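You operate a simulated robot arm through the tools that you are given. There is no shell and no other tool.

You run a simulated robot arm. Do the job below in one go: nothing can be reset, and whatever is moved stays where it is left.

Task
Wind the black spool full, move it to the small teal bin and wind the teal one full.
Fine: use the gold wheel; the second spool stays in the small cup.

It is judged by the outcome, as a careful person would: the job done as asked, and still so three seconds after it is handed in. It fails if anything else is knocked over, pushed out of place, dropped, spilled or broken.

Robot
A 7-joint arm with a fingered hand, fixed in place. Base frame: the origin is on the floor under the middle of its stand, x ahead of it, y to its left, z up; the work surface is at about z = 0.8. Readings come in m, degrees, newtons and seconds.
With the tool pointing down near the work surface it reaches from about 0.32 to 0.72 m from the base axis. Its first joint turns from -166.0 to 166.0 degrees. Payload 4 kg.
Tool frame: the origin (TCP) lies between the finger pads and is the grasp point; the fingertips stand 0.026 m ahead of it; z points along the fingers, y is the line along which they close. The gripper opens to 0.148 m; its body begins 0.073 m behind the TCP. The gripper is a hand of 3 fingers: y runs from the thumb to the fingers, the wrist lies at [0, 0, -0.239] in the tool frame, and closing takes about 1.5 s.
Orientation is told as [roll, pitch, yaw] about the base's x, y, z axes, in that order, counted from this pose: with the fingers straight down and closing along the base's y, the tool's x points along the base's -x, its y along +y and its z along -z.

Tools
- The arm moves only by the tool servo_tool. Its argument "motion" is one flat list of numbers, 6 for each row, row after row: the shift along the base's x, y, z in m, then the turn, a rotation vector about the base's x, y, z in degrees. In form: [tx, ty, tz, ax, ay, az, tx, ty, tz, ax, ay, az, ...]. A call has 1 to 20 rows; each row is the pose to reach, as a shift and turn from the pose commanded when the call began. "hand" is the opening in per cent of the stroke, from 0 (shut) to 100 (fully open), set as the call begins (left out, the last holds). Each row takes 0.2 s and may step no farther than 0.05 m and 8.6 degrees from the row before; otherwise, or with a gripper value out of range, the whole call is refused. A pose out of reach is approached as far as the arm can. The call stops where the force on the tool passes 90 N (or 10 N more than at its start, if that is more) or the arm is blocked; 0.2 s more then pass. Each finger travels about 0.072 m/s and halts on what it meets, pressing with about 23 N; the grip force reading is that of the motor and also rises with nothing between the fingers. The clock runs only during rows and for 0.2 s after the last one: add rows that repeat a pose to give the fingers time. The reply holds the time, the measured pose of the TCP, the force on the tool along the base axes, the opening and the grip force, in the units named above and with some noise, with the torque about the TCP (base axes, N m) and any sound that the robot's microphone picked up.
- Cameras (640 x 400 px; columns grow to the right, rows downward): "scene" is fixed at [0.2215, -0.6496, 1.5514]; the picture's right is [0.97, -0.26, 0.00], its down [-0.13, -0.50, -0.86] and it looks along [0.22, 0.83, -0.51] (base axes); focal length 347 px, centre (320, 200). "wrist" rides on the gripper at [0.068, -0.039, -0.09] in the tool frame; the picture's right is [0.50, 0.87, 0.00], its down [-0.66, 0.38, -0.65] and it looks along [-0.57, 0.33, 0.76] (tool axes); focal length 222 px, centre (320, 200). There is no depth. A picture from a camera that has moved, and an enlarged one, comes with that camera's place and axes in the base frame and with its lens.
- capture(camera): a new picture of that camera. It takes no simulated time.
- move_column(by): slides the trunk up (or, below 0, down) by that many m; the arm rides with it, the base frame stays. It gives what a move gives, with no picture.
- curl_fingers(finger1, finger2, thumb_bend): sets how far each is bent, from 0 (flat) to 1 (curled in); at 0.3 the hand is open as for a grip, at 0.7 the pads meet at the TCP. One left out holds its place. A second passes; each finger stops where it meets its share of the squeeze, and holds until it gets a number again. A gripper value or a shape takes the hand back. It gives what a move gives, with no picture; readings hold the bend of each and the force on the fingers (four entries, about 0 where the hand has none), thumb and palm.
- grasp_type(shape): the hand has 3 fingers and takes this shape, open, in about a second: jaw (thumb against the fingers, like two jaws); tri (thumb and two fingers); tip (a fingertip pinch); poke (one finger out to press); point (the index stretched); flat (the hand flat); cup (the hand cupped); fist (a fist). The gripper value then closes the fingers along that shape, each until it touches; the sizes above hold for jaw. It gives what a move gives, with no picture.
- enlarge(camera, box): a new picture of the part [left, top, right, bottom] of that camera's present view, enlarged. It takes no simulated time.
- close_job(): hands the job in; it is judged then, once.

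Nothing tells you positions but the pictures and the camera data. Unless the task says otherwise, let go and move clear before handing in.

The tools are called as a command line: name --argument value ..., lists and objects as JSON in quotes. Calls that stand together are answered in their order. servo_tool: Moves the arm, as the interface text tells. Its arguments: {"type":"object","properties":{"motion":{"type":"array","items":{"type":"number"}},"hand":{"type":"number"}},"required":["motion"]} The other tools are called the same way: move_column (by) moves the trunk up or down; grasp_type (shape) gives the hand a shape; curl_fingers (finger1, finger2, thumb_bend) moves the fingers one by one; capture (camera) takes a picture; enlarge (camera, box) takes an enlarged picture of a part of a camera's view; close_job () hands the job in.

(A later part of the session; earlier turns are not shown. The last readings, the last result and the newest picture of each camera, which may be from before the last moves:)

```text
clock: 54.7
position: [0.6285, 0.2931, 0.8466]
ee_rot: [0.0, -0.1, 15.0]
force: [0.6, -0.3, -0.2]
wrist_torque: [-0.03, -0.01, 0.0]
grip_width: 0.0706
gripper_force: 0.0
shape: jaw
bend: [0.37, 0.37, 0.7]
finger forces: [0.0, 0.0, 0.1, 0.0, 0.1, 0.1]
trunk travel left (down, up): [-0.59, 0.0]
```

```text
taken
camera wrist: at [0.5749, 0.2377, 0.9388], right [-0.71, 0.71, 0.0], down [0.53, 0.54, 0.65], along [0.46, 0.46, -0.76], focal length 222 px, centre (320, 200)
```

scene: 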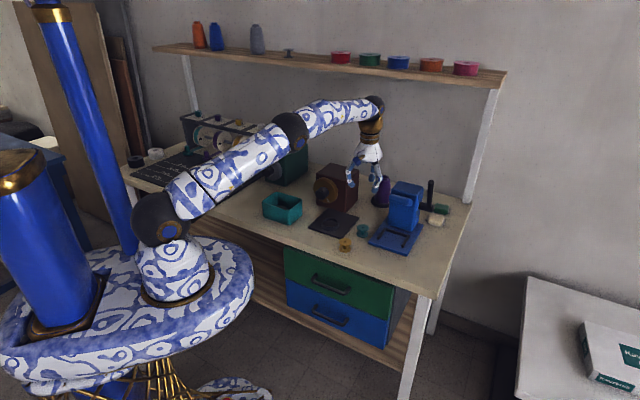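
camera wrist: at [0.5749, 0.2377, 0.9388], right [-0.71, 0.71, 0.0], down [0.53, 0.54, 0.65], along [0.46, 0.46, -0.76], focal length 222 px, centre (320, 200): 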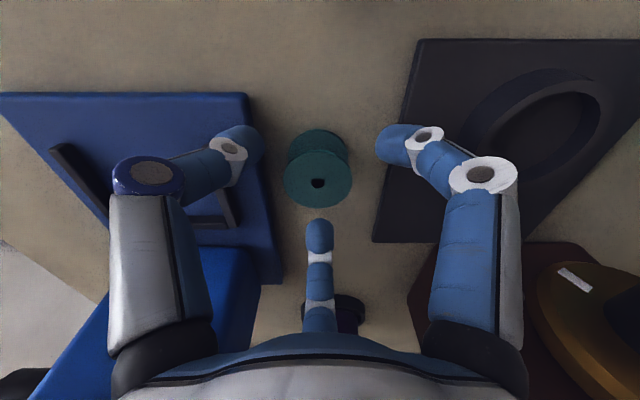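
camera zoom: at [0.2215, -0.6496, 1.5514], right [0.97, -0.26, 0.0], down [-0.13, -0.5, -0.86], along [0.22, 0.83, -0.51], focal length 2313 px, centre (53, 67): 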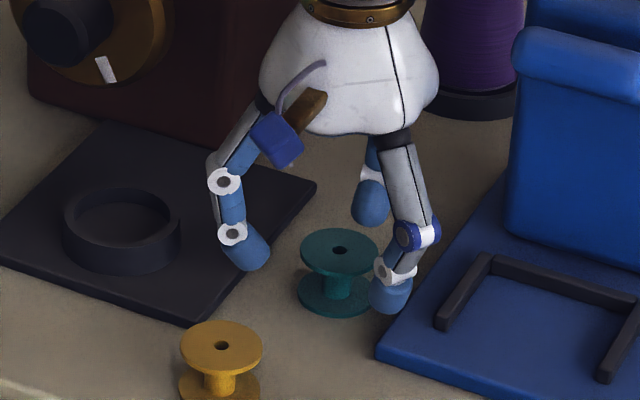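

The fingers are evenly placed around the teal spool. Closing now.

servo_tool --motion '[0, 0, 0, 0, 0, 0, 0, 0, 0, 0, 0, 0, 0, 0, 0, 0, 0, 0, 0, 0, 0, 0, 0, 0, 0, 0, 0, 0, 0, 0, 0, 0, 0, 0, 0, 0]' --hand 15

enlarge --camera "scene" --box '[320, 190, 400, 250]'

```text
clock: 56.1
position: [0.6293, 0.2915, 0.8473]
ee_rot: [0.0, 0.0, 15.1]
force: [-0.2, 0.1, 0.1]
wrist_torque: [0.0, 0.0, -0.04]
grip_width: 0.0358
gripper_force: 22.9
shape: jaw
bend: [0.76, 0.76, 0.7]
finger forces: [20.3, 21.0, 0.1, 0.0, 20.9, 0.0]
trunk travel left (down, up): [-0.59, 0.0]
```

```text
6.67 times, centred on (360, 220) of scene
camera zoom: at [0.2215, -0.6496, 1.5514], right [0.97, -0.26, 0.0], down [-0.13, -0.5, -0.86], along [0.22, 0.83, -0.51], focal length 2313 px, centre (53, 67)
```

zoom: 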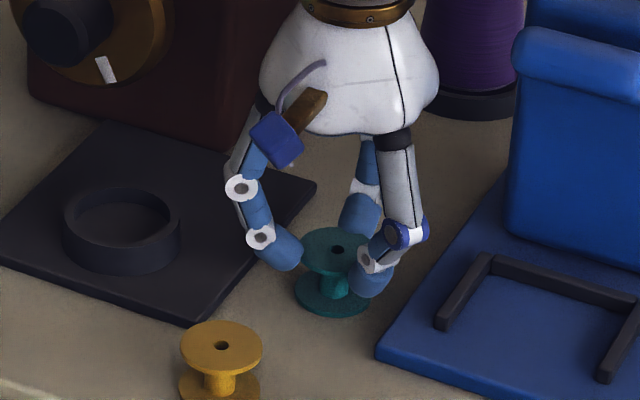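

The teal spool is held (20 N on each finger). I'll lift it and carry it over the empty cup.

servo_tool --motion '[0, 0, 0.02, 0, 0, 0, 0, 0, 0.05, 0, 0, 0, 0, 0, 0.09, 0, 0, 0, -0.025, 0.0175, 0.1, 0, 0, 0, -0.05, 0.035, 0.1, 0, 0, 0, -0.075, 0.052, 0.1, 0, 0, 0, -0.0995, 0.0693, 0.1, 0, 0, 0, -0.0995, 0.0693, 0.1, 0, 0, 0]'

capture --camera "wrist"

enlarge --camera "scene" --box '[280, 160, 400, 240]'

```text
clock: 57.9
position: [0.5316, 0.3583, 0.9504]
ee_rot: [0.0, 0.0, 15.1]
force: [0.5, -0.2, -0.4]
wrist_torque: [-0.05, 0.02, 0.0]
grip_width: 0.0356
gripper_force: 23.2
shape: jaw
bend: [0.76, 0.76, 0.7]
finger forces: [20.3, 21.2, 0.1, 0.0, 21.0, 0.0]
trunk travel left (down, up): [-0.59, 0.0]
```

```text
taken
camera wrist: at [0.477, 0.305, 1.0408], right [-0.71, 0.71, 0.0], down [0.53, 0.54, 0.65], along [0.46, 0.46, -0.76], focal length 222 px, centre (320, 200)
```

wrist: 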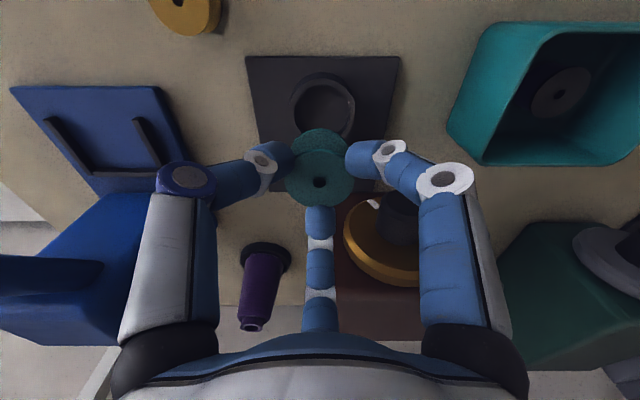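

```text
5.00 times, centred on (340, 200) of scene
camera zoom: at [0.2215, -0.6496, 1.5514], right [0.97, -0.26, 0.0], down [-0.13, -0.5, -0.86], along [0.22, 0.83, -0.51], focal length 1735 px, centre (220, 200)
```

zoom: 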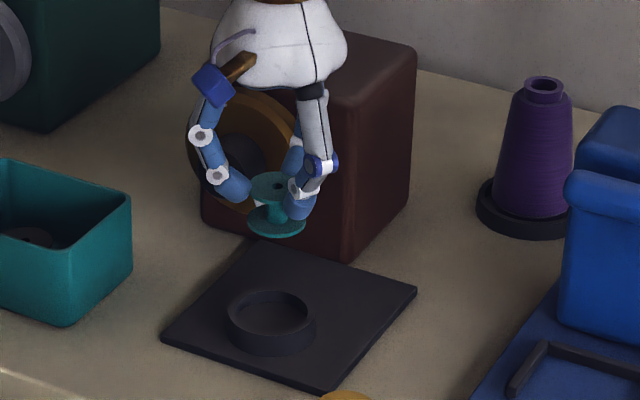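

The spool is above the cup. I'll zoom to check the cup's centring under the tool before lowering.

enlarge --camera "wrist" --box '[250, 50, 410, 150]'

```text
4.00 times, centred on (330, 100) of wrist
camera zoom: at [0.477, 0.305, 1.0408], right [-0.71, 0.71, 0.0], down [0.53, 0.54, 0.65], along [0.46, 0.46, -0.76], focal length 888 px, centre (280, 600)
```

zoom: 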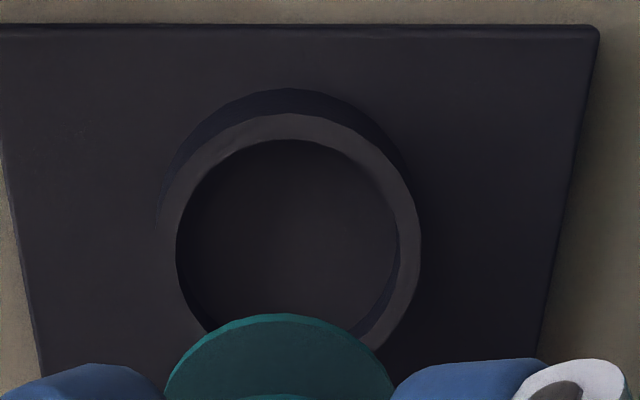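

Working from the views, the cup centre lies only about 2 mm off. I'll correct, lower to just above seating and check.

servo_tool --motion '[-0.002, -0.0003, -0.02, 0, 0, 0, -0.002, -0.0003, -0.045, 0, 0, 0, -0.002, -0.0003, -0.065, 0, 0, 0, -0.002, -0.0003, -0.078, 0, 0, 0, -0.002, -0.0003, -0.078, 0, 0, 0]'

enlarge --camera "scene" --box '[290, 180, 370, 240]'

enlarge --camera "wrist" --box '[240, 80, 400, 220]'

```text
clock: 59.1
position: [0.53, 0.3613, 0.8705]
ee_rot: [0.0, 0.0, 15.2]
force: [-0.1, 0.9, -0.7]
wrist_torque: [0.0, -0.02, -0.02]
grip_width: 0.0357
gripper_force: 23.0
shape: jaw
bend: [0.76, 0.76, 0.7]
finger forces: [20.2, 21.1, 0.0, 0.1, 20.9, 0.0]
trunk travel left (down, up): [-0.59, 0.0]
```

```text
6.67 times, centred on (330, 210) of scene
camera zoom: at [0.2215, -0.6496, 1.5514], right [0.97, -0.26, 0.0], down [-0.13, -0.5, -0.86], along [0.22, 0.83, -0.51], focal length 2313 px, centre (253, 133)
```

zoom: 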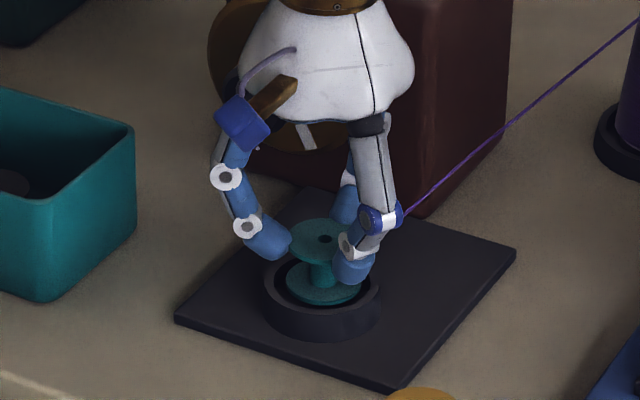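

```text
2.86 times, centred on (320, 150) of wrist
camera zoom: at [0.4761, 0.3069, 0.9612], right [-0.71, 0.71, 0.0], down [0.53, 0.54, 0.65], along [0.46, 0.46, -0.76], focal length 635 px, centre (320, 343)
```

zoom: 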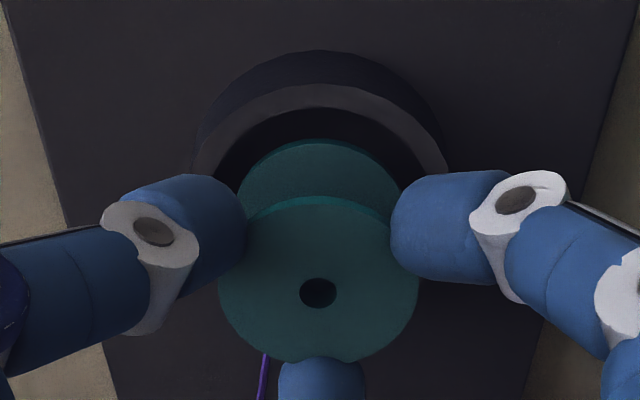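

The spool's lower flange is inside the cup and the thread has already caught on. I'll lower the last few millimetres and release.

servo_tool --motion '[0, 0, -0.004, 0, 0, 0, 0, 0, -0.007, 0, 0, 0, 0, 0, -0.008, 0, 0, 0]'

enlarge --camera "scene" --box '[300, 195, 360, 235]'

```text
clock: 59.9
position: [0.5313, 0.3612, 0.8625]
ee_rot: [0.1, -0.1, 15.1]
force: [0.3, 0.1, 5.3]
wrist_torque: [-0.07, -0.05, -0.01]
grip_width: 0.036
gripper_force: 22.8
shape: jaw
bend: [0.76, 0.76, 0.7]
finger forces: [20.9, 22.0, 0.0, 0.1, 21.7, 0.1]
trunk travel left (down, up): [-0.59, 0.0]
```

```text
10.00 times, centred on (330, 215) of scene
camera zoom: at [0.2215, -0.6496, 1.5514], right [0.97, -0.26, 0.0], down [-0.13, -0.5, -0.86], along [0.22, 0.83, -0.51], focal length 3469 px, centre (220, 50)
```

zoom: 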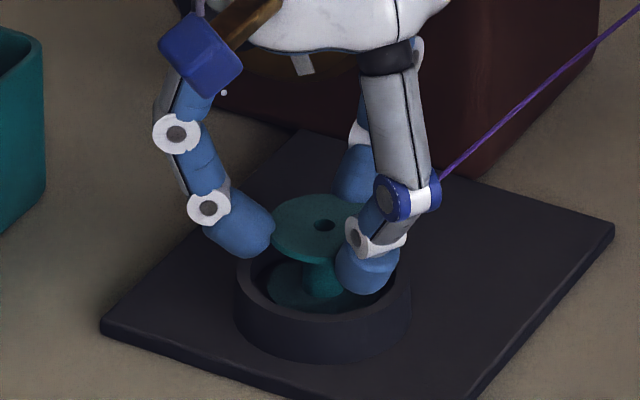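

A gentle 5 N upward force shows the spool is seated. I'll open and rise straight up.

servo_tool --motion '[0, 0, 0.0005, 0, 0, 0, 0, 0, 0.0005, 0, 0, 0, 0, 0, 0.0005, 0, 0, 0, 0, 0, 0.0005, 0, 0, 0]' --hand 48

servo_tool --motion '[0, 0, 0.03, 0, 0, 0, 0, 0, 0.06, 0, 0, 0, 0, 0, 0.1, 0, 0, 0, 0, 0, 0.14, 0, 0, 0, 0, 0, 0.18, 0, 0, 0, 0, 0, 0.18, 0, 0, 0]'

capture --camera "wrist"

enlarge --camera "scene" --box '[240, 150, 400, 250]'

enlarge --camera "scene" --box '[310, 200, 358, 230]'

```text
clock: 60.9
position: [0.5308, 0.3612, 0.8621]
ee_rot: [-0.1, 0.0, 15.1]
force: [0.6, 0.8, 0.4]
wrist_torque: [-0.03, 0.02, -0.03]
grip_width: 0.0702
gripper_force: 0.0
shape: jaw
bend: [0.37, 0.37, 0.7]
finger forces: [0.0, 0.0, 0.0, 0.0, 0.0, 0.0]
trunk travel left (down, up): [-0.59, 0.0]
```

```text
clock: 62.3
position: [0.5289, 0.3625, 1.04]
ee_rot: [0.1, 0.1, 15.1]
force: [1.1, -0.9, -0.6]
wrist_torque: [-0.01, -0.02, 0.01]
grip_width: 0.0709
gripper_force: 0.0
shape: jaw
bend: [0.37, 0.37, 0.7]
finger forces: [0.0, 0.0, 0.1, 0.0, 0.0, 0.0]
trunk travel left (down, up): [-0.59, 0.0]
```

```text
taken
camera wrist: at [0.4739, 0.3068, 1.1315], right [-0.71, 0.71, 0.0], down [0.53, 0.54, 0.65], along [0.46, 0.46, -0.76], focal length 222 px, centre (320, 200)
```

wrist: 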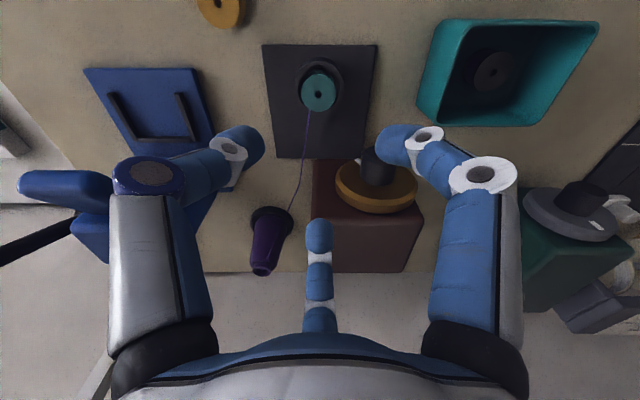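

```text
4.00 times, centred on (320, 200) of scene
camera zoom: at [0.2215, -0.6496, 1.5514], right [0.97, -0.26, 0.0], down [-0.13, -0.5, -0.86], along [0.22, 0.83, -0.51], focal length 1388 px, centre (320, 200)
```

zoom: 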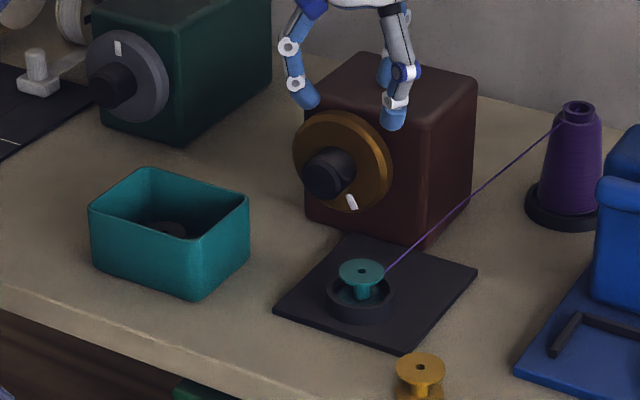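

```text
13.33 times, centred on (334, 215) of scene
camera zoom: at [0.2215, -0.6496, 1.5514], right [0.97, -0.26, 0.0], down [-0.13, -0.5, -0.86], along [0.22, 0.83, -0.51], focal length 4626 px, centre (133, 0)
```

zoom: 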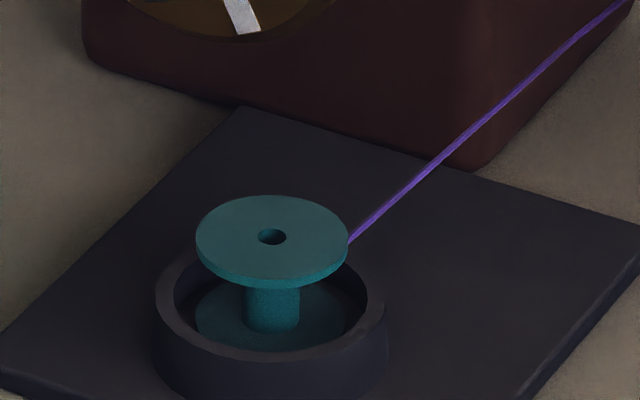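

The teal spool sits in the cup with the thread attached, and the black one is in the bin. Now I return to the knob: tilt the hand horizontal again at height, then roll the camera to the top.

servo_tool --motion '[-0.005, 0.004, 0, 5.3, -5.3, 0, -0.01, 0.008, 0, 10.6, -10.6, 0, -0.015, 0.012, 0, 15.9, -15.9, 0, -0.02, 0.016, 0, 21.2, -21.2, 0, -0.025, 0.02, 0, 26.5, -26.5, 0, -0.03, 0.024, 0, 31.8, -31.8, 0, -0.035, 0.028, 0, 37.1, -37.1, 0, -0.04, 0.032, 0, 42.4, -42.4, 0, -0.044, 0.036, 0, 47.7, -47.7, 0, -0.048, 0.04, 0, 53.0, -53.0, 0, -0.052, 0.044, 0, 58.3, -58.3, 0, -0.0556, 0.047, 0, 63.64, -63.64, 0]'

servo_tool --motion '[0, 0, 0, 6, 6, 0, 0, 0, 0, 12, 12, 0, 0, 0, 0, 18, 18, 0, 0, 0, 0, 24, 24, 0, 0, 0, 0, 30, 30, 0, 0, 0, 0, 36, 36, 0, 0, 0, 0, 42, 42, 0, 0, 0, 0, 48, 48, 0, 0, 0, 0, 54, 54, 0, 0, 0, 0, 60, 60, 0, 0, 0, 0, 66, 66, 0, 0, 0, 0, 72, 72, 0, 0, 0, 0, 78, 78, 0, 0, 0, 0, 84, 84, 0, 0, 0, 0, 90, 90, 0, 0, 0, 0, 96, 96, 0, 0, 0, 0, 102, 102, 0, 0, 0, 0, 108, 108, 0, 0, 0, 0, 114, 114, 0, 0, 0, 0, 120, 120, 0]'

capture --camera "scene"

capture --camera "wrist"

```text
clock: 64.9
position: [0.4737, 0.4078, 1.0433]
ee_rot: [90.2, -60.0, -45.2]
force: [0.9, -0.3, 1.3]
wrist_torque: [-0.04, 0.0, -0.02]
grip_width: 0.0709
gripper_force: 0.1
shape: jaw
bend: [0.37, 0.37, 0.7]
finger forces: [0.0, 0.0, 0.0, 0.0, 0.0, 0.1]
trunk travel left (down, up): [-0.59, 0.0]
```

```text
clock: 69.1
position: [0.4736, 0.408, 1.0432]
ee_rot: [-89.9, 70.3, 135.0]
force: [-0.4, -1.0, 1.4]
wrist_torque: [0.0, -0.01, 0.07]
grip_width: 0.0706
gripper_force: 0.1
shape: jaw
bend: [0.37, 0.37, 0.7]
finger forces: [0.0, 0.0, 0.1, 0.0, 0.0, 0.0]
trunk travel left (down, up): [-0.59, 0.0]
```

```text
taken
```

scene: 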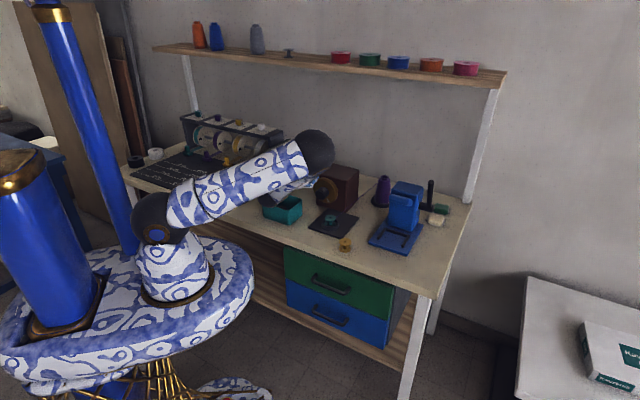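

```text
taken
camera wrist: at [0.4004, 0.3541, 1.1205], right [0.7, -0.7, 0.18], down [-0.37, -0.56, -0.74], along [0.62, 0.45, -0.64], focal length 222 px, centre (320, 200)
```

wrist: 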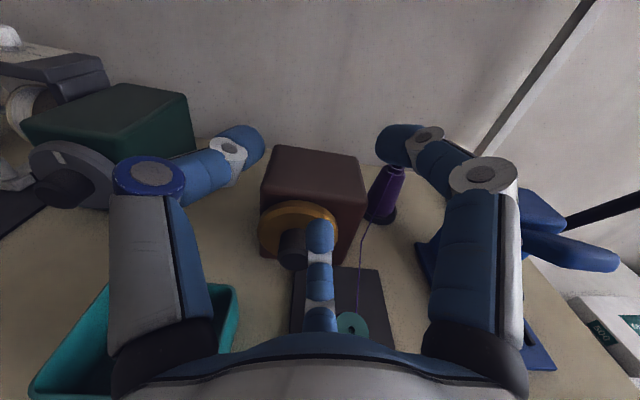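

The hand is horizontal again with the camera near the top, on the same line as before. I'll lower the trunk by 15 cm back to the knob height.

servo_tool --motion '[0, 0, 0, 5, 5, 0, 0, 0, 0, 8, 8, 0]'

move_column --by -0.11

capture --camera "wrist"

enlarge --camera "scene" --box '[240, 130, 400, 240]'

```text
clock: 69.7
position: [0.4728, 0.4079, 1.0418]
ee_rot: [-89.9, 59.0, 135.0]
force: [0.2, -0.3, 1.1]
wrist_torque: [-0.03, 0.01, 0.0]
grip_width: 0.0708
gripper_force: 0.0
shape: jaw
bend: [0.37, 0.37, 0.7]
finger forces: [0.1, 0.1, 0.0, 0.0, 0.0, 0.0]
trunk travel left (down, up): [-0.59, 0.0]
```

```text
clock: 71.1
position: [0.4735, 0.4076, 0.9319]
ee_rot: [-90.0, 59.1, 135.1]
force: [0.1, 0.3, -0.4]
wrist_torque: [-0.02, -0.02, -0.01]
grip_width: 0.0707
gripper_force: 0.1
shape: jaw
bend: [0.37, 0.37, 0.7]
finger forces: [0.0, 0.1, 0.0, 0.1, 0.1, 0.0]
trunk travel left (down, up): [-0.48, 0.11]
```

```text
taken
camera wrist: at [0.4111, 0.3439, 1.0114], right [0.71, -0.71, -0.02], down [-0.47, -0.45, -0.76], along [0.53, 0.54, -0.65], focal length 222 px, centre (320, 200)
```

wrist: 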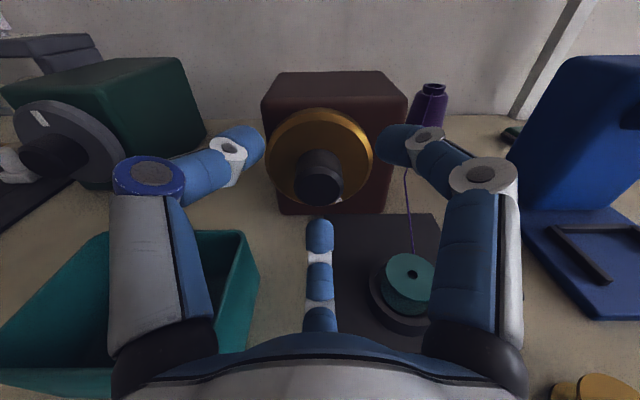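

```text
3.64 times, centred on (320, 185) of scene
camera zoom: at [0.2215, -0.6496, 1.5514], right [0.97, -0.26, 0.0], down [-0.13, -0.5, -0.86], along [0.22, 0.83, -0.51], focal length 1262 px, centre (320, 254)
```

zoom: 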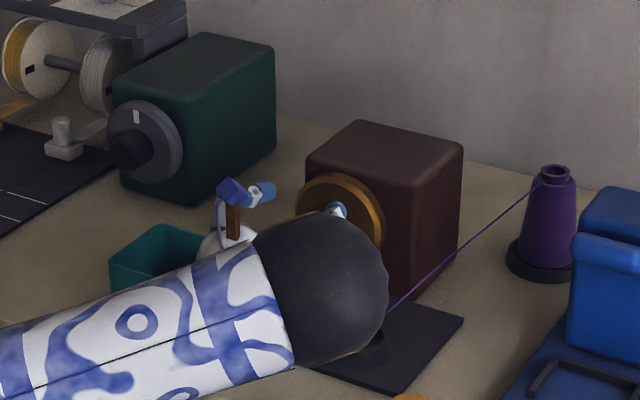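

Everything is as on the first approach. I'll lower the last 4 cm and then advance onto the knob.

move_column --by -0.04

enlarge --camera "wrist" --box '[200, 60, 440, 260]'

```text
clock: 71.9
position: [0.4736, 0.4075, 0.8931]
ee_rot: [-89.9, 59.1, 135.0]
force: [0.4, -0.2, 0.0]
wrist_torque: [0.02, -0.01, 0.04]
grip_width: 0.0709
gripper_force: 0.0
shape: jaw
bend: [0.37, 0.37, 0.7]
finger forces: [0.1, 0.0, 0.0, 0.0, 0.1, 0.1]
trunk travel left (down, up): [-0.44, 0.15]
```

```text
2.00 times, centred on (320, 160) of wrist
camera zoom: at [0.4111, 0.3439, 0.9713], right [0.71, -0.71, -0.02], down [-0.47, -0.45, -0.76], along [0.53, 0.54, -0.65], focal length 444 px, centre (320, 280)
```

zoom: 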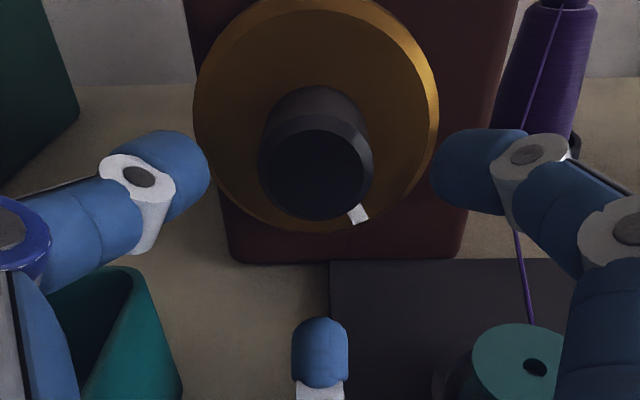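

The knob is aligned. I'll advance to the same grip depth as before, then roll back to the stroke's start with the fingers slightly open.

servo_tool --motion '[0.012, 0.012, 0, 0, 0, 0, 0.024, 0.024, 0, 0, 0, 0, 0.036, 0.036, 0, 0, 0, 0, 0.0447, 0.0447, 0, 0, 0, 0, 0.0447, 0.0447, 0, 0, 0, 0]'

servo_tool --motion '[0, 0, 0, 0, 0, 0, 0, 0, 0, 0, 0, 0, 0, 0, 0, -5, -5, 0, 0, 0, 0, -10, -10, 0, 0, 0, 0, -15, -15, 0, 0, 0, 0, -20, -20, 0, 0, 0, 0, -24.5, -24.5, 0]' --hand 40

enlarge --camera "wrist" --box '[180, 40, 500, 300]'

enlarge --camera "scene" --box '[310, 200, 358, 230]'

```text
clock: 73.1
position: [0.5196, 0.4528, 0.8925]
ee_rot: [-90.0, 59.1, 135.0]
force: [0.7, -0.9, 0.3]
wrist_torque: [0.0, 0.0, 0.02]
grip_width: 0.0707
gripper_force: 0.0
shape: jaw
bend: [0.37, 0.37, 0.7]
finger forces: [0.0, 0.0, 0.0, 0.1, 0.0, 0.0]
trunk travel left (down, up): [-0.44, 0.15]
```

```text
clock: 74.7
position: [0.5185, 0.4514, 0.8919]
ee_rot: [89.8, 86.0, -45.2]
force: [0.0, 0.8, -0.7]
wrist_torque: [0.03, -0.02, 0.02]
grip_width: 0.0595
gripper_force: 0.1
shape: jaw
bend: [0.77, 0.77, 0.7]
finger forces: [0.0, 0.0, 0.0, 0.0, 0.0, 0.0]
trunk travel left (down, up): [-0.44, 0.15]
```

```text
1.54 times, centred on (340, 170) of wrist
camera zoom: at [0.4246, 0.4202, 0.9581], right [0.59, -0.59, 0.56], down [-0.16, -0.76, -0.63], along [0.79, 0.28, -0.54], focal length 342 px, centre (289, 246)
```

zoom: 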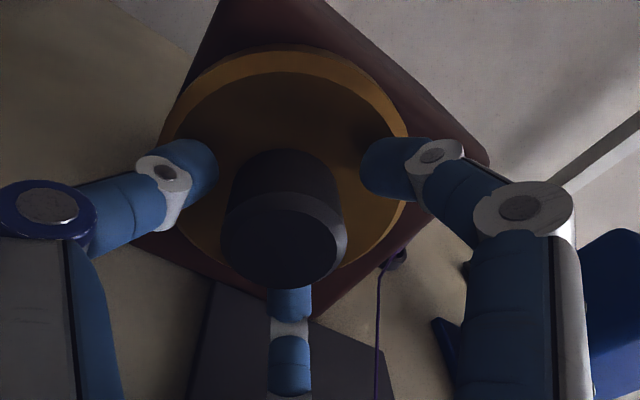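

```text
13.33 times, centred on (334, 215) of scene
camera zoom: at [0.2215, -0.6496, 1.5514], right [0.97, -0.26, 0.0], down [-0.13, -0.5, -0.86], along [0.22, 0.83, -0.51], focal length 4626 px, centre (133, 0)
```

zoom: 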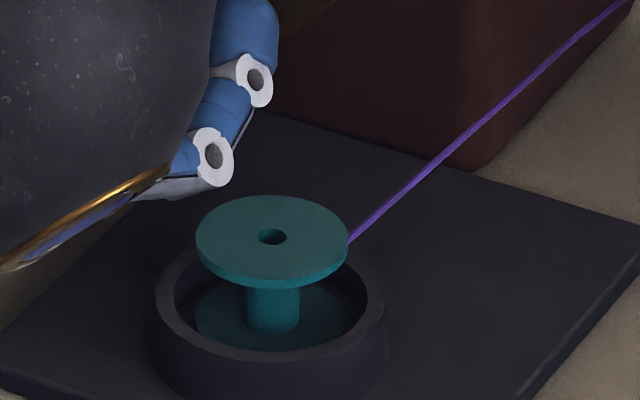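

In place at the stroke's start, spool still bare. I'll grip and turn about +70°.

servo_tool --motion '[0, 0, 0, 0, 0, 0, 0, 0, 0, 0, 0, 0, 0, 0, 0, 0, 0, 0, 0, 0, 0, 0, 0, 0, 0, 0, 0, 5.5, 5.5, 0, 0, 0, 0, 11, 11, 0, 0, 0, 0, 16.5, 16.5, 0, 0, 0, 0, 22, 22, 0, 0, 0, 0, 27.5, 27.5, 0, 0, 0, 0, 33, 33, 0, 0, 0, 0, 38.5, 38.5, 0, 0, 0, 0, 44, 44, 0, 0, 0, 0, 49.5, 49.5, 0]' --hand 15

enlarge --camera "scene" --box '[310, 200, 358, 230]'

enlarge --camera "scene" --box '[140, 130, 400, 300]'

capture --camera "wrist"

```text
clock: 77.5
position: [0.5188, 0.4527, 0.8921]
ee_rot: [-90.0, 23.6, 135.2]
force: [-3.1, 3.9, -5.8]
wrist_torque: [-0.13, 0.02, 0.11]
grip_width: 0.0379
gripper_force: 23.5
shape: jaw
bend: [0.76, 0.76, 0.7]
finger forces: [20.4, 24.6, 0.0, 0.0, 20.6, 0.0]
trunk travel left (down, up): [-0.44, 0.15]
```

```text
13.33 times, centred on (334, 215) of scene
camera zoom: at [0.2215, -0.6496, 1.5514], right [0.97, -0.26, 0.0], down [-0.13, -0.5, -0.86], along [0.22, 0.83, -0.51], focal length 4626 px, centre (133, 0)
```

zoom: 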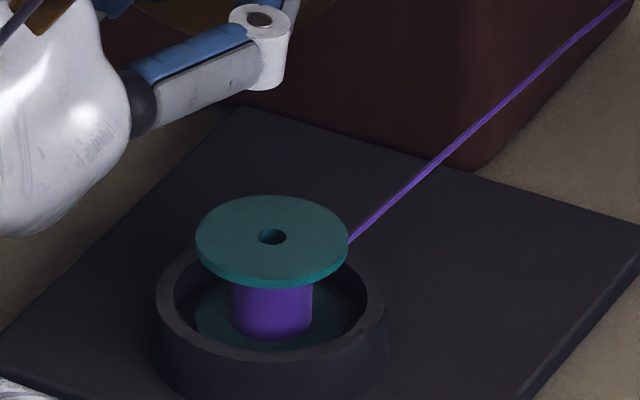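

```text
2.35 times, centred on (270, 215) of scene
camera zoom: at [0.2215, -0.6496, 1.5514], right [0.97, -0.26, 0.0], down [-0.13, -0.5, -0.86], along [0.22, 0.83, -0.51], focal length 816 px, centre (438, 165)
```

zoom: 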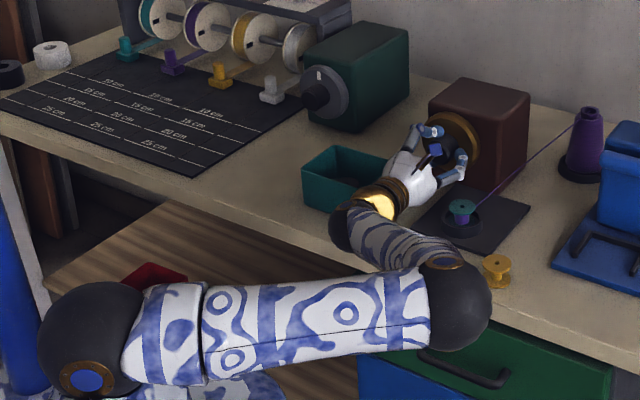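

```text
taken
camera wrist: at [0.4878, 0.3577, 0.9554], right [0.57, -0.57, -0.59], down [-0.78, -0.15, -0.61], along [0.26, 0.81, -0.53], focal length 222 px, centre (320, 200)
```

wrist: 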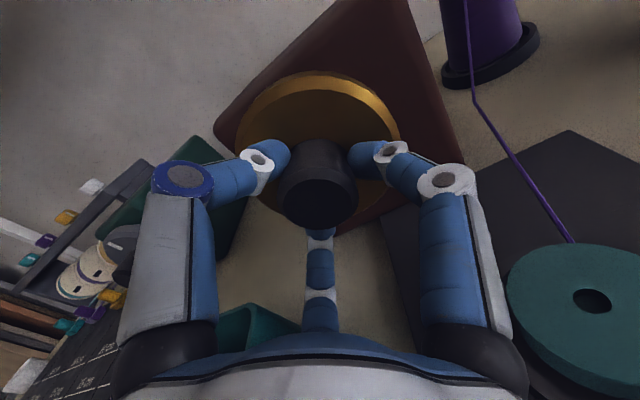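

The teal spool is winding (about 53% of flange width). The elbow is safely above the bench edge. I'll re-grip and do the next 70° stroke.

servo_tool --motion '[0, 0, 0, 0, 0, 0, 0, 0, 0, 0, 0, 0, 0, 0, 0, 0, 0, 0, 0, 0, 0, -5.5, -5.5, 0, 0, 0, 0, -11, -11, 0, 0, 0, 0, -16.5, -16.5, 0, 0, 0, 0, -22, -22, 0, 0, 0, 0, -27.5, -27.5, 0, 0, 0, 0, -33, -33, 0, 0, 0, 0, -38.5, -38.5, 0, 0, 0, 0, -44, -44, 0, 0, 0, 0, -49.5, -49.5, 0]' --hand 40

servo_tool --motion '[0, 0, 0, 0, 0, 0, 0, 0, 0, 0, 0, 0, 0, 0, 0, 0, 0, 0, 0, 0, 0, 0, 0, 0, 0, 0, 0, 5.5, 5.5, 0, 0, 0, 0, 11, 11, 0, 0, 0, 0, 16.5, 16.5, 0, 0, 0, 0, 22, 22, 0, 0, 0, 0, 27.5, 27.5, 0, 0, 0, 0, 33, 33, 0, 0, 0, 0, 38.5, 38.5, 0, 0, 0, 0, 44, 44, 0, 0, 0, 0, 49.5, 49.5, 0]' --hand 15

enlarge --camera "scene" --box '[310, 200, 358, 230]'

enlarge --camera "scene" --box '[140, 130, 400, 300]'

```text
clock: 80.1
position: [0.5173, 0.4528, 0.8916]
ee_rot: [89.9, 86.1, -45.0]
force: [0.3, 0.8, -0.3]
wrist_torque: [0.02, -0.03, 0.02]
grip_width: 0.0589
gripper_force: 0.1
shape: jaw
bend: [0.77, 0.77, 0.7]
finger forces: [0.0, 0.0, 0.0, 0.0, 0.0, 0.0]
trunk travel left (down, up): [-0.44, 0.15]
```

```text
clock: 82.9
position: [0.5185, 0.4525, 0.8915]
ee_rot: [-89.8, 23.7, 135.1]
force: [-3.7, 5.7, -3.9]
wrist_torque: [-0.08, 0.0, 0.16]
grip_width: 0.0377
gripper_force: 22.7
shape: jaw
bend: [0.76, 0.76, 0.7]
finger forces: [19.6, 24.6, 0.0, 0.1, 21.7, 0.0]
trunk travel left (down, up): [-0.44, 0.15]
```

```text
13.33 times, centred on (334, 215) of scene
camera zoom: at [0.2215, -0.6496, 1.5514], right [0.97, -0.26, 0.0], down [-0.13, -0.5, -0.86], along [0.22, 0.83, -0.51], focal length 4626 px, centre (133, 0)
```

zoom: 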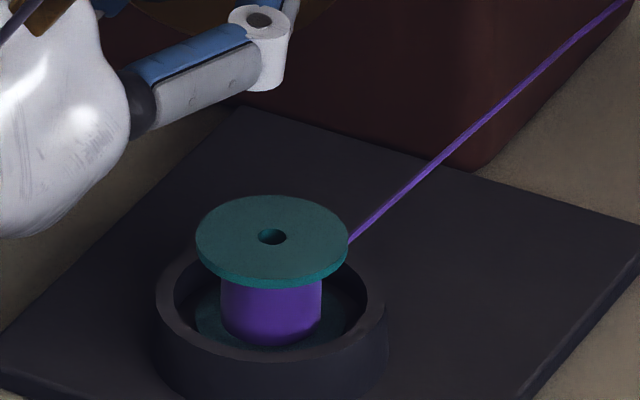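

```text
2.35 times, centred on (270, 215) of scene
camera zoom: at [0.2215, -0.6496, 1.5514], right [0.97, -0.26, 0.0], down [-0.13, -0.5, -0.86], along [0.22, 0.83, -0.51], focal length 816 px, centre (438, 165)
```

zoom: 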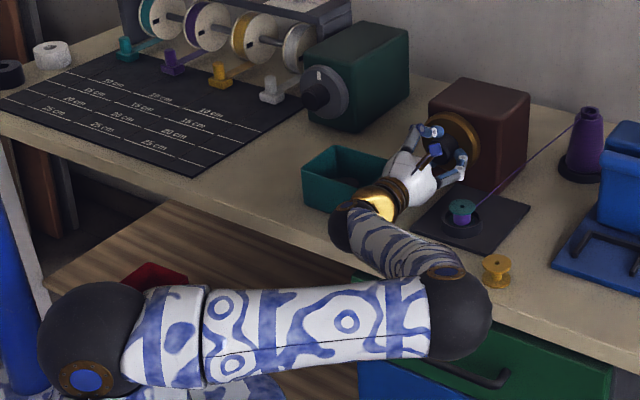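

The winding is at about 66% of flange width after two strokes, everything else undisturbed. Continuing with the third stroke.

servo_tool --motion '[0, 0, 0, 0, 0, 0, 0, 0, 0, 0, 0, 0, 0, 0, 0, 0, 0, 0, 0, 0, 0, -5.5, -5.5, 0, 0, 0, 0, -11, -11, 0, 0, 0, 0, -16.5, -16.5, 0, 0, 0, 0, -22, -22, 0, 0, 0, 0, -27.5, -27.5, 0, 0, 0, 0, -33, -33, 0, 0, 0, 0, -38.5, -38.5, 0, 0, 0, 0, -44, -44, 0, 0, 0, 0, -49.5, -49.5, 0]' --hand 40

servo_tool --motion '[0, 0, 0, 0, 0, 0, 0, 0, 0, 0, 0, 0, 0, 0, 0, 0, 0, 0, 0, 0, 0, 0, 0, 0, 0, 0, 0, 5.5, 5.5, 0, 0, 0, 0, 11, 11, 0, 0, 0, 0, 16.5, 16.5, 0, 0, 0, 0, 22, 22, 0, 0, 0, 0, 27.5, 27.5, 0, 0, 0, 0, 33, 33, 0, 0, 0, 0, 38.5, 38.5, 0, 0, 0, 0, 44, 44, 0, 0, 0, 0, 49.5, 49.5, 0]' --hand 15

enlarge --camera "scene" --box '[310, 200, 358, 230]'

enlarge --camera "scene" --box '[140, 130, 400, 300]'

```text
clock: 85.5
position: [0.5176, 0.4526, 0.892]
ee_rot: [90.1, 86.2, -44.9]
force: [0.3, -1.0, -0.4]
wrist_torque: [0.04, 0.02, 0.03]
grip_width: 0.0588
gripper_force: 0.0
shape: jaw
bend: [0.77, 0.77, 0.7]
finger forces: [0.0, 0.0, 0.0, 0.0, 0.0, 0.0]
trunk travel left (down, up): [-0.44, 0.15]
```

```text
clock: 88.3
position: [0.5186, 0.4531, 0.892]
ee_rot: [-89.9, 23.7, 135.1]
force: [-0.9, 6.9, -4.5]
wrist_torque: [-0.09, 0.03, 0.12]
grip_width: 0.0377
gripper_force: 23.0
shape: jaw
bend: [0.76, 0.76, 0.7]
finger forces: [19.8, 24.1, 0.0, 0.0, 20.7, 0.0]
trunk travel left (down, up): [-0.44, 0.15]
```

```text
13.33 times, centred on (334, 215) of scene
camera zoom: at [0.2215, -0.6496, 1.5514], right [0.97, -0.26, 0.0], down [-0.13, -0.5, -0.86], along [0.22, 0.83, -0.51], focal length 4626 px, centre (133, 0)
```

zoom: 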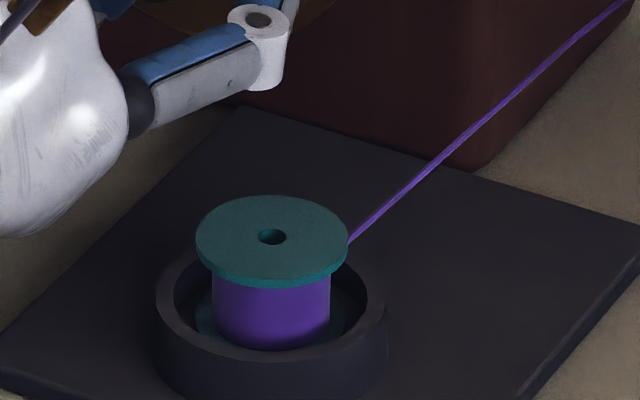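

```text
2.35 times, centred on (270, 215) of scene
camera zoom: at [0.2215, -0.6496, 1.5514], right [0.97, -0.26, 0.0], down [-0.13, -0.5, -0.86], along [0.22, 0.83, -0.51], focal length 816 px, centre (438, 165)
```

zoom: 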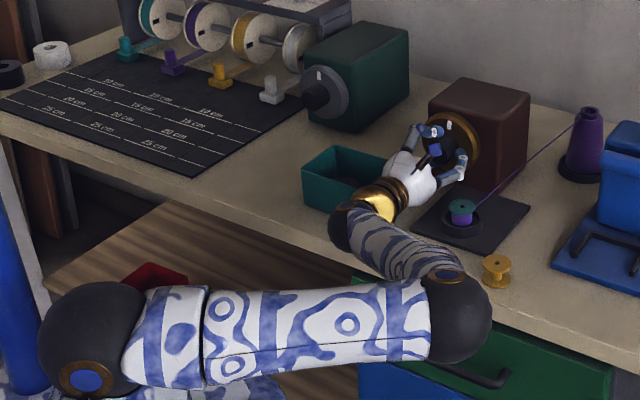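

Now about 78% of flange width. Fourth stroke next.

servo_tool --motion '[0, 0, 0, 0, 0, 0, 0, 0, 0, 0, 0, 0, 0, 0, 0, 0, 0, 0, 0, 0, 0, -5.5, -5.5, 0, 0, 0, 0, -11, -11, 0, 0, 0, 0, -16.5, -16.5, 0, 0, 0, 0, -22, -22, 0, 0, 0, 0, -27.5, -27.5, 0, 0, 0, 0, -33, -33, 0, 0, 0, 0, -38.5, -38.5, 0, 0, 0, 0, -44, -44, 0, 0, 0, 0, -49.5, -49.5, 0]' --hand 40

servo_tool --motion '[0, 0, 0, 0, 0, 0, 0, 0, 0, 0, 0, 0, 0, 0, 0, 0, 0, 0, 0, 0, 0, 0, 0, 0, 0, 0, 0, 5.5, 5.5, 0, 0, 0, 0, 11, 11, 0, 0, 0, 0, 16.5, 16.5, 0, 0, 0, 0, 22, 22, 0, 0, 0, 0, 27.5, 27.5, 0, 0, 0, 0, 33, 33, 0, 0, 0, 0, 38.5, 38.5, 0, 0, 0, 0, 44, 44, 0, 0, 0, 0, 49.5, 49.5, 0]' --hand 15

enlarge --camera "scene" --box '[310, 200, 358, 230]'

enlarge --camera "scene" --box '[140, 130, 400, 300]'

```text
clock: 90.9
position: [0.5184, 0.4519, 0.8937]
ee_rot: [90.2, 86.1, -44.9]
force: [0.3, -0.7, -0.1]
wrist_torque: [-0.02, -0.02, 0.0]
grip_width: 0.0588
gripper_force: 0.0
shape: jaw
bend: [0.77, 0.77, 0.7]
finger forces: [0.0, 0.0, 0.0, 0.1, 0.0, 0.1]
trunk travel left (down, up): [-0.44, 0.15]
```

```text
clock: 93.7
position: [0.5177, 0.4536, 0.8917]
ee_rot: [-89.9, 23.7, 134.9]
force: [-4.6, -1.8, -3.9]
wrist_torque: [-0.11, 0.01, 0.02]
grip_width: 0.038
gripper_force: 22.7
shape: jaw
bend: [0.76, 0.76, 0.7]
finger forces: [22.6, 24.5, 0.0, 0.0, 21.1, 0.0]
trunk travel left (down, up): [-0.44, 0.15]
```

```text
13.33 times, centred on (334, 215) of scene
camera zoom: at [0.2215, -0.6496, 1.5514], right [0.97, -0.26, 0.0], down [-0.13, -0.5, -0.86], along [0.22, 0.83, -0.51], focal length 4626 px, centre (133, 0)
```

zoom: 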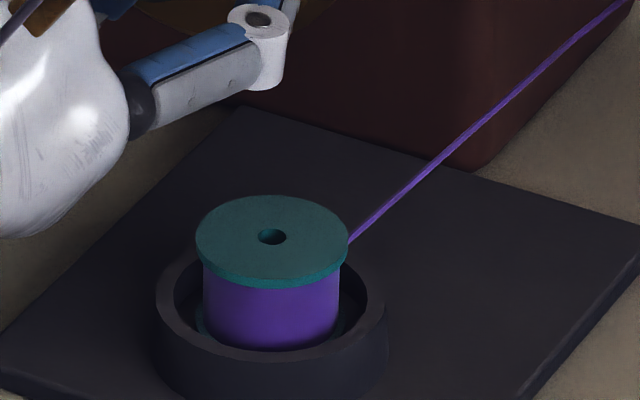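

```text
2.35 times, centred on (270, 215) of scene
camera zoom: at [0.2215, -0.6496, 1.5514], right [0.97, -0.26, 0.0], down [-0.13, -0.5, -0.86], along [0.22, 0.83, -0.51], focal length 816 px, centre (438, 165)
```

zoom: 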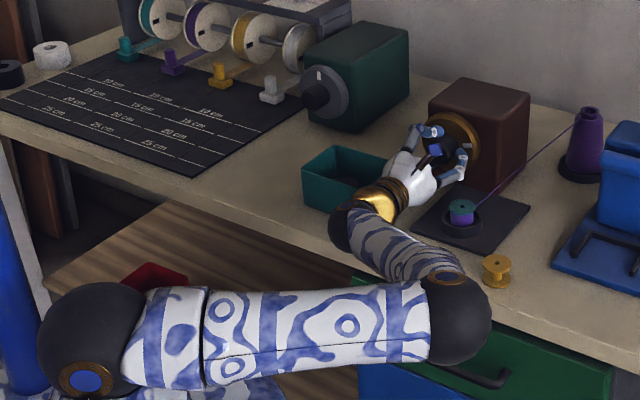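

About 89% of flange width; one more stroke should fill it. I'll turn it in two parts to see it level off.

servo_tool --motion '[0, 0, 0, 0, 0, 0, 0, 0, 0, 0, 0, 0, 0, 0, 0, 0, 0, 0, 0, 0, 0, -5.5, -5.5, 0, 0, 0, 0, -11, -11, 0, 0, 0, 0, -16.5, -16.5, 0, 0, 0, 0, -22, -22, 0, 0, 0, 0, -27.5, -27.5, 0, 0, 0, 0, -33, -33, 0, 0, 0, 0, -38.5, -38.5, 0, 0, 0, 0, -44, -44, 0, 0, 0, 0, -49.5, -49.5, 0]' --hand 40

servo_tool --motion '[0, 0, 0, 0, 0, 0, 0, 0, 0, 0, 0, 0, 0, 0, 0, 0, 0, 0, 0, 0, 0, 0, 0, 0, 0, 0, 0, 5.5, 5.5, 0, 0, 0, 0, 11, 11, 0, 0, 0, 0, 16.5, 16.5, 0, 0, 0, 0, 22, 22, 0, 0, 0, 0, 27.5, 27.5, 0, 0, 0, 0, 33, 33, 0]' --hand 15

enlarge --camera "scene" --box '[310, 200, 358, 230]'

servo_tool --motion '[0, 0, 0, 5.5, 5.5, 0, 0, 0, 0, 11, 11, 0, 0, 0, 0, 16.5, 16.5, 0]'

enlarge --camera "scene" --box '[310, 200, 358, 230]'

```text
clock: 96.3
position: [0.5174, 0.453, 0.8918]
ee_rot: [90.1, 86.1, -44.9]
force: [0.2, 0.0, -0.2]
wrist_torque: [0.0, 0.0, 0.01]
grip_width: 0.059
gripper_force: 0.0
shape: jaw
bend: [0.77, 0.77, 0.7]
finger forces: [0.1, 0.1, 0.1, 0.0, 0.0, 0.1]
trunk travel left (down, up): [-0.44, 0.15]
```

```text
clock: 98.5
position: [0.5169, 0.4529, 0.8925]
ee_rot: [-89.9, 46.9, 135.0]
force: [-3.1, 2.9, -5.2]
wrist_torque: [-0.06, -0.01, 0.08]
grip_width: 0.0376
gripper_force: 23.3
shape: jaw
bend: [0.76, 0.76, 0.7]
finger forces: [20.2, 23.7, 0.0, 0.1, 21.9, 0.0]
trunk travel left (down, up): [-0.44, 0.15]
```

```text
13.33 times, centred on (334, 215) of scene
camera zoom: at [0.2215, -0.6496, 1.5514], right [0.97, -0.26, 0.0], down [-0.13, -0.5, -0.86], along [0.22, 0.83, -0.51], focal length 4626 px, centre (133, 0)
```

zoom: 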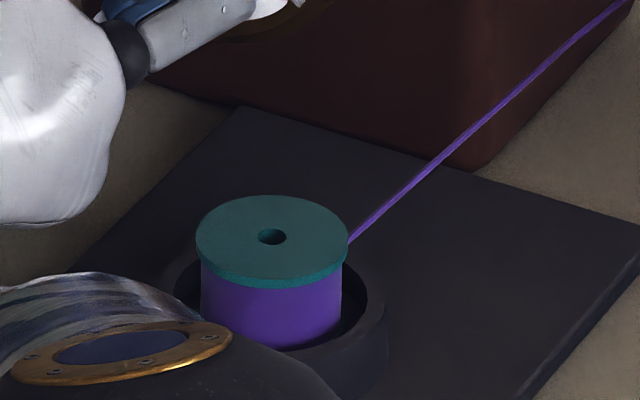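

```text
clock: 99.3
position: [0.5182, 0.4535, 0.8917]
ee_rot: [-90.0, 23.7, 135.1]
force: [-7.3, 2.8, -3.8]
wrist_torque: [-0.07, 0.01, 0.17]
grip_width: 0.0374
gripper_force: 22.8
shape: jaw
bend: [0.76, 0.76, 0.7]
finger forces: [19.9, 24.8, 0.0, 0.0, 22.1, 0.1]
trunk travel left (down, up): [-0.44, 0.15]
```

```text
13.33 times, centred on (334, 215) of scene
camera zoom: at [0.2215, -0.6496, 1.5514], right [0.97, -0.26, 0.0], down [-0.13, -0.5, -0.86], along [0.22, 0.83, -0.51], focal length 4626 px, centre (133, 0)
```

zoom: 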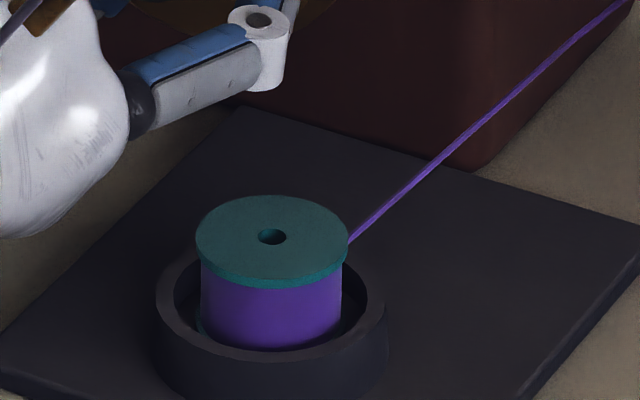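

The winding has levelled off at 141 px, the same full width as the black spool, so the teal one is full. I'll open, roll back to the neutral angle and back straight off the knob.

servo_tool --motion '[0, 0, 0, 0, 0, 0, 0, 0, 0, 0, 0, 0, 0, 0, 0, 0, 0, 0, 0, 0, 0, -5.5, -5.5, 0, 0, 0, 0, -11, -11, 0, 0, 0, 0, -16.5, -16.5, 0, 0, 0, 0, -22, -22, 0, -0.01, -0.01, 0, -22, -22, 0, -0.022, -0.022, 0, -22, -22, 0, -0.034, -0.034, 0, -22, -22, 0, -0.045, -0.045, 0, -22, -22, 0]' --hand 42

capture --camera "wrist"

move_column --by 0.15

capture --camera "scene"

```text
clock: 101.7
position: [0.4733, 0.4066, 0.8932]
ee_rot: [-90.0, 54.9, 134.9]
force: [1.3, 0.2, 0.9]
wrist_torque: [0.01, 0.01, 0.0]
grip_width: 0.0619
gripper_force: 0.1
shape: jaw
bend: [0.77, 0.77, 0.7]
finger forces: [0.0, 0.1, 0.0, 0.0, 0.0, 0.1]
trunk travel left (down, up): [-0.44, 0.15]
```

```text
taken
camera wrist: at [0.415, 0.3396, 0.9714], right [0.7, -0.7, -0.09], down [-0.51, -0.41, -0.75], along [0.49, 0.58, -0.65], focal length 222 px, centre (320, 200)
```

wrist: 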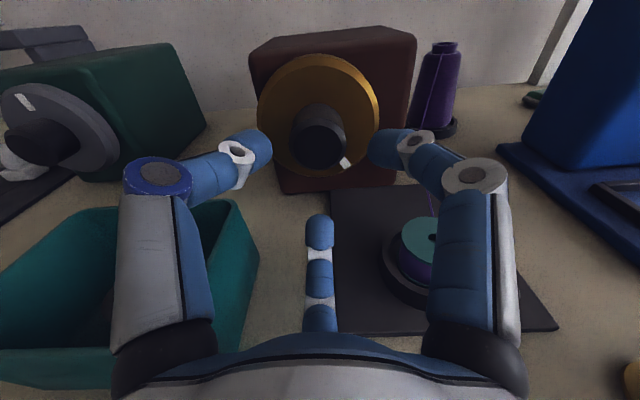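

```text
clock: 103.5
position: [0.474, 0.4081, 1.0436]
ee_rot: [-90.1, 54.9, 135.1]
force: [0.0, 0.5, -0.4]
wrist_torque: [-0.01, 0.01, 0.01]
grip_width: 0.0622
gripper_force: 0.1
shape: jaw
bend: [0.77, 0.77, 0.7]
finger forces: [0.0, 0.1, 0.0, 0.1, 0.1, 0.0]
trunk travel left (down, up): [-0.59, 0.0]
```

```text
taken
```

scene: 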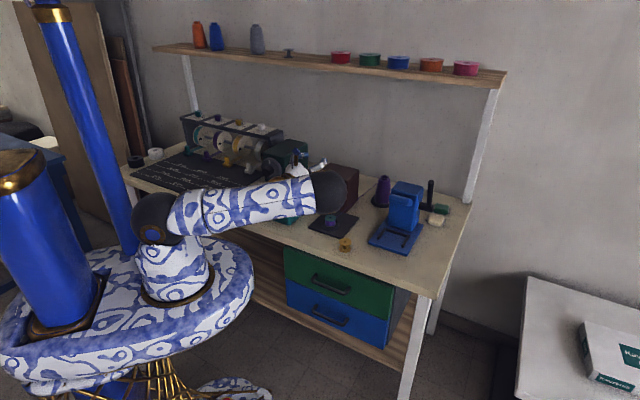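

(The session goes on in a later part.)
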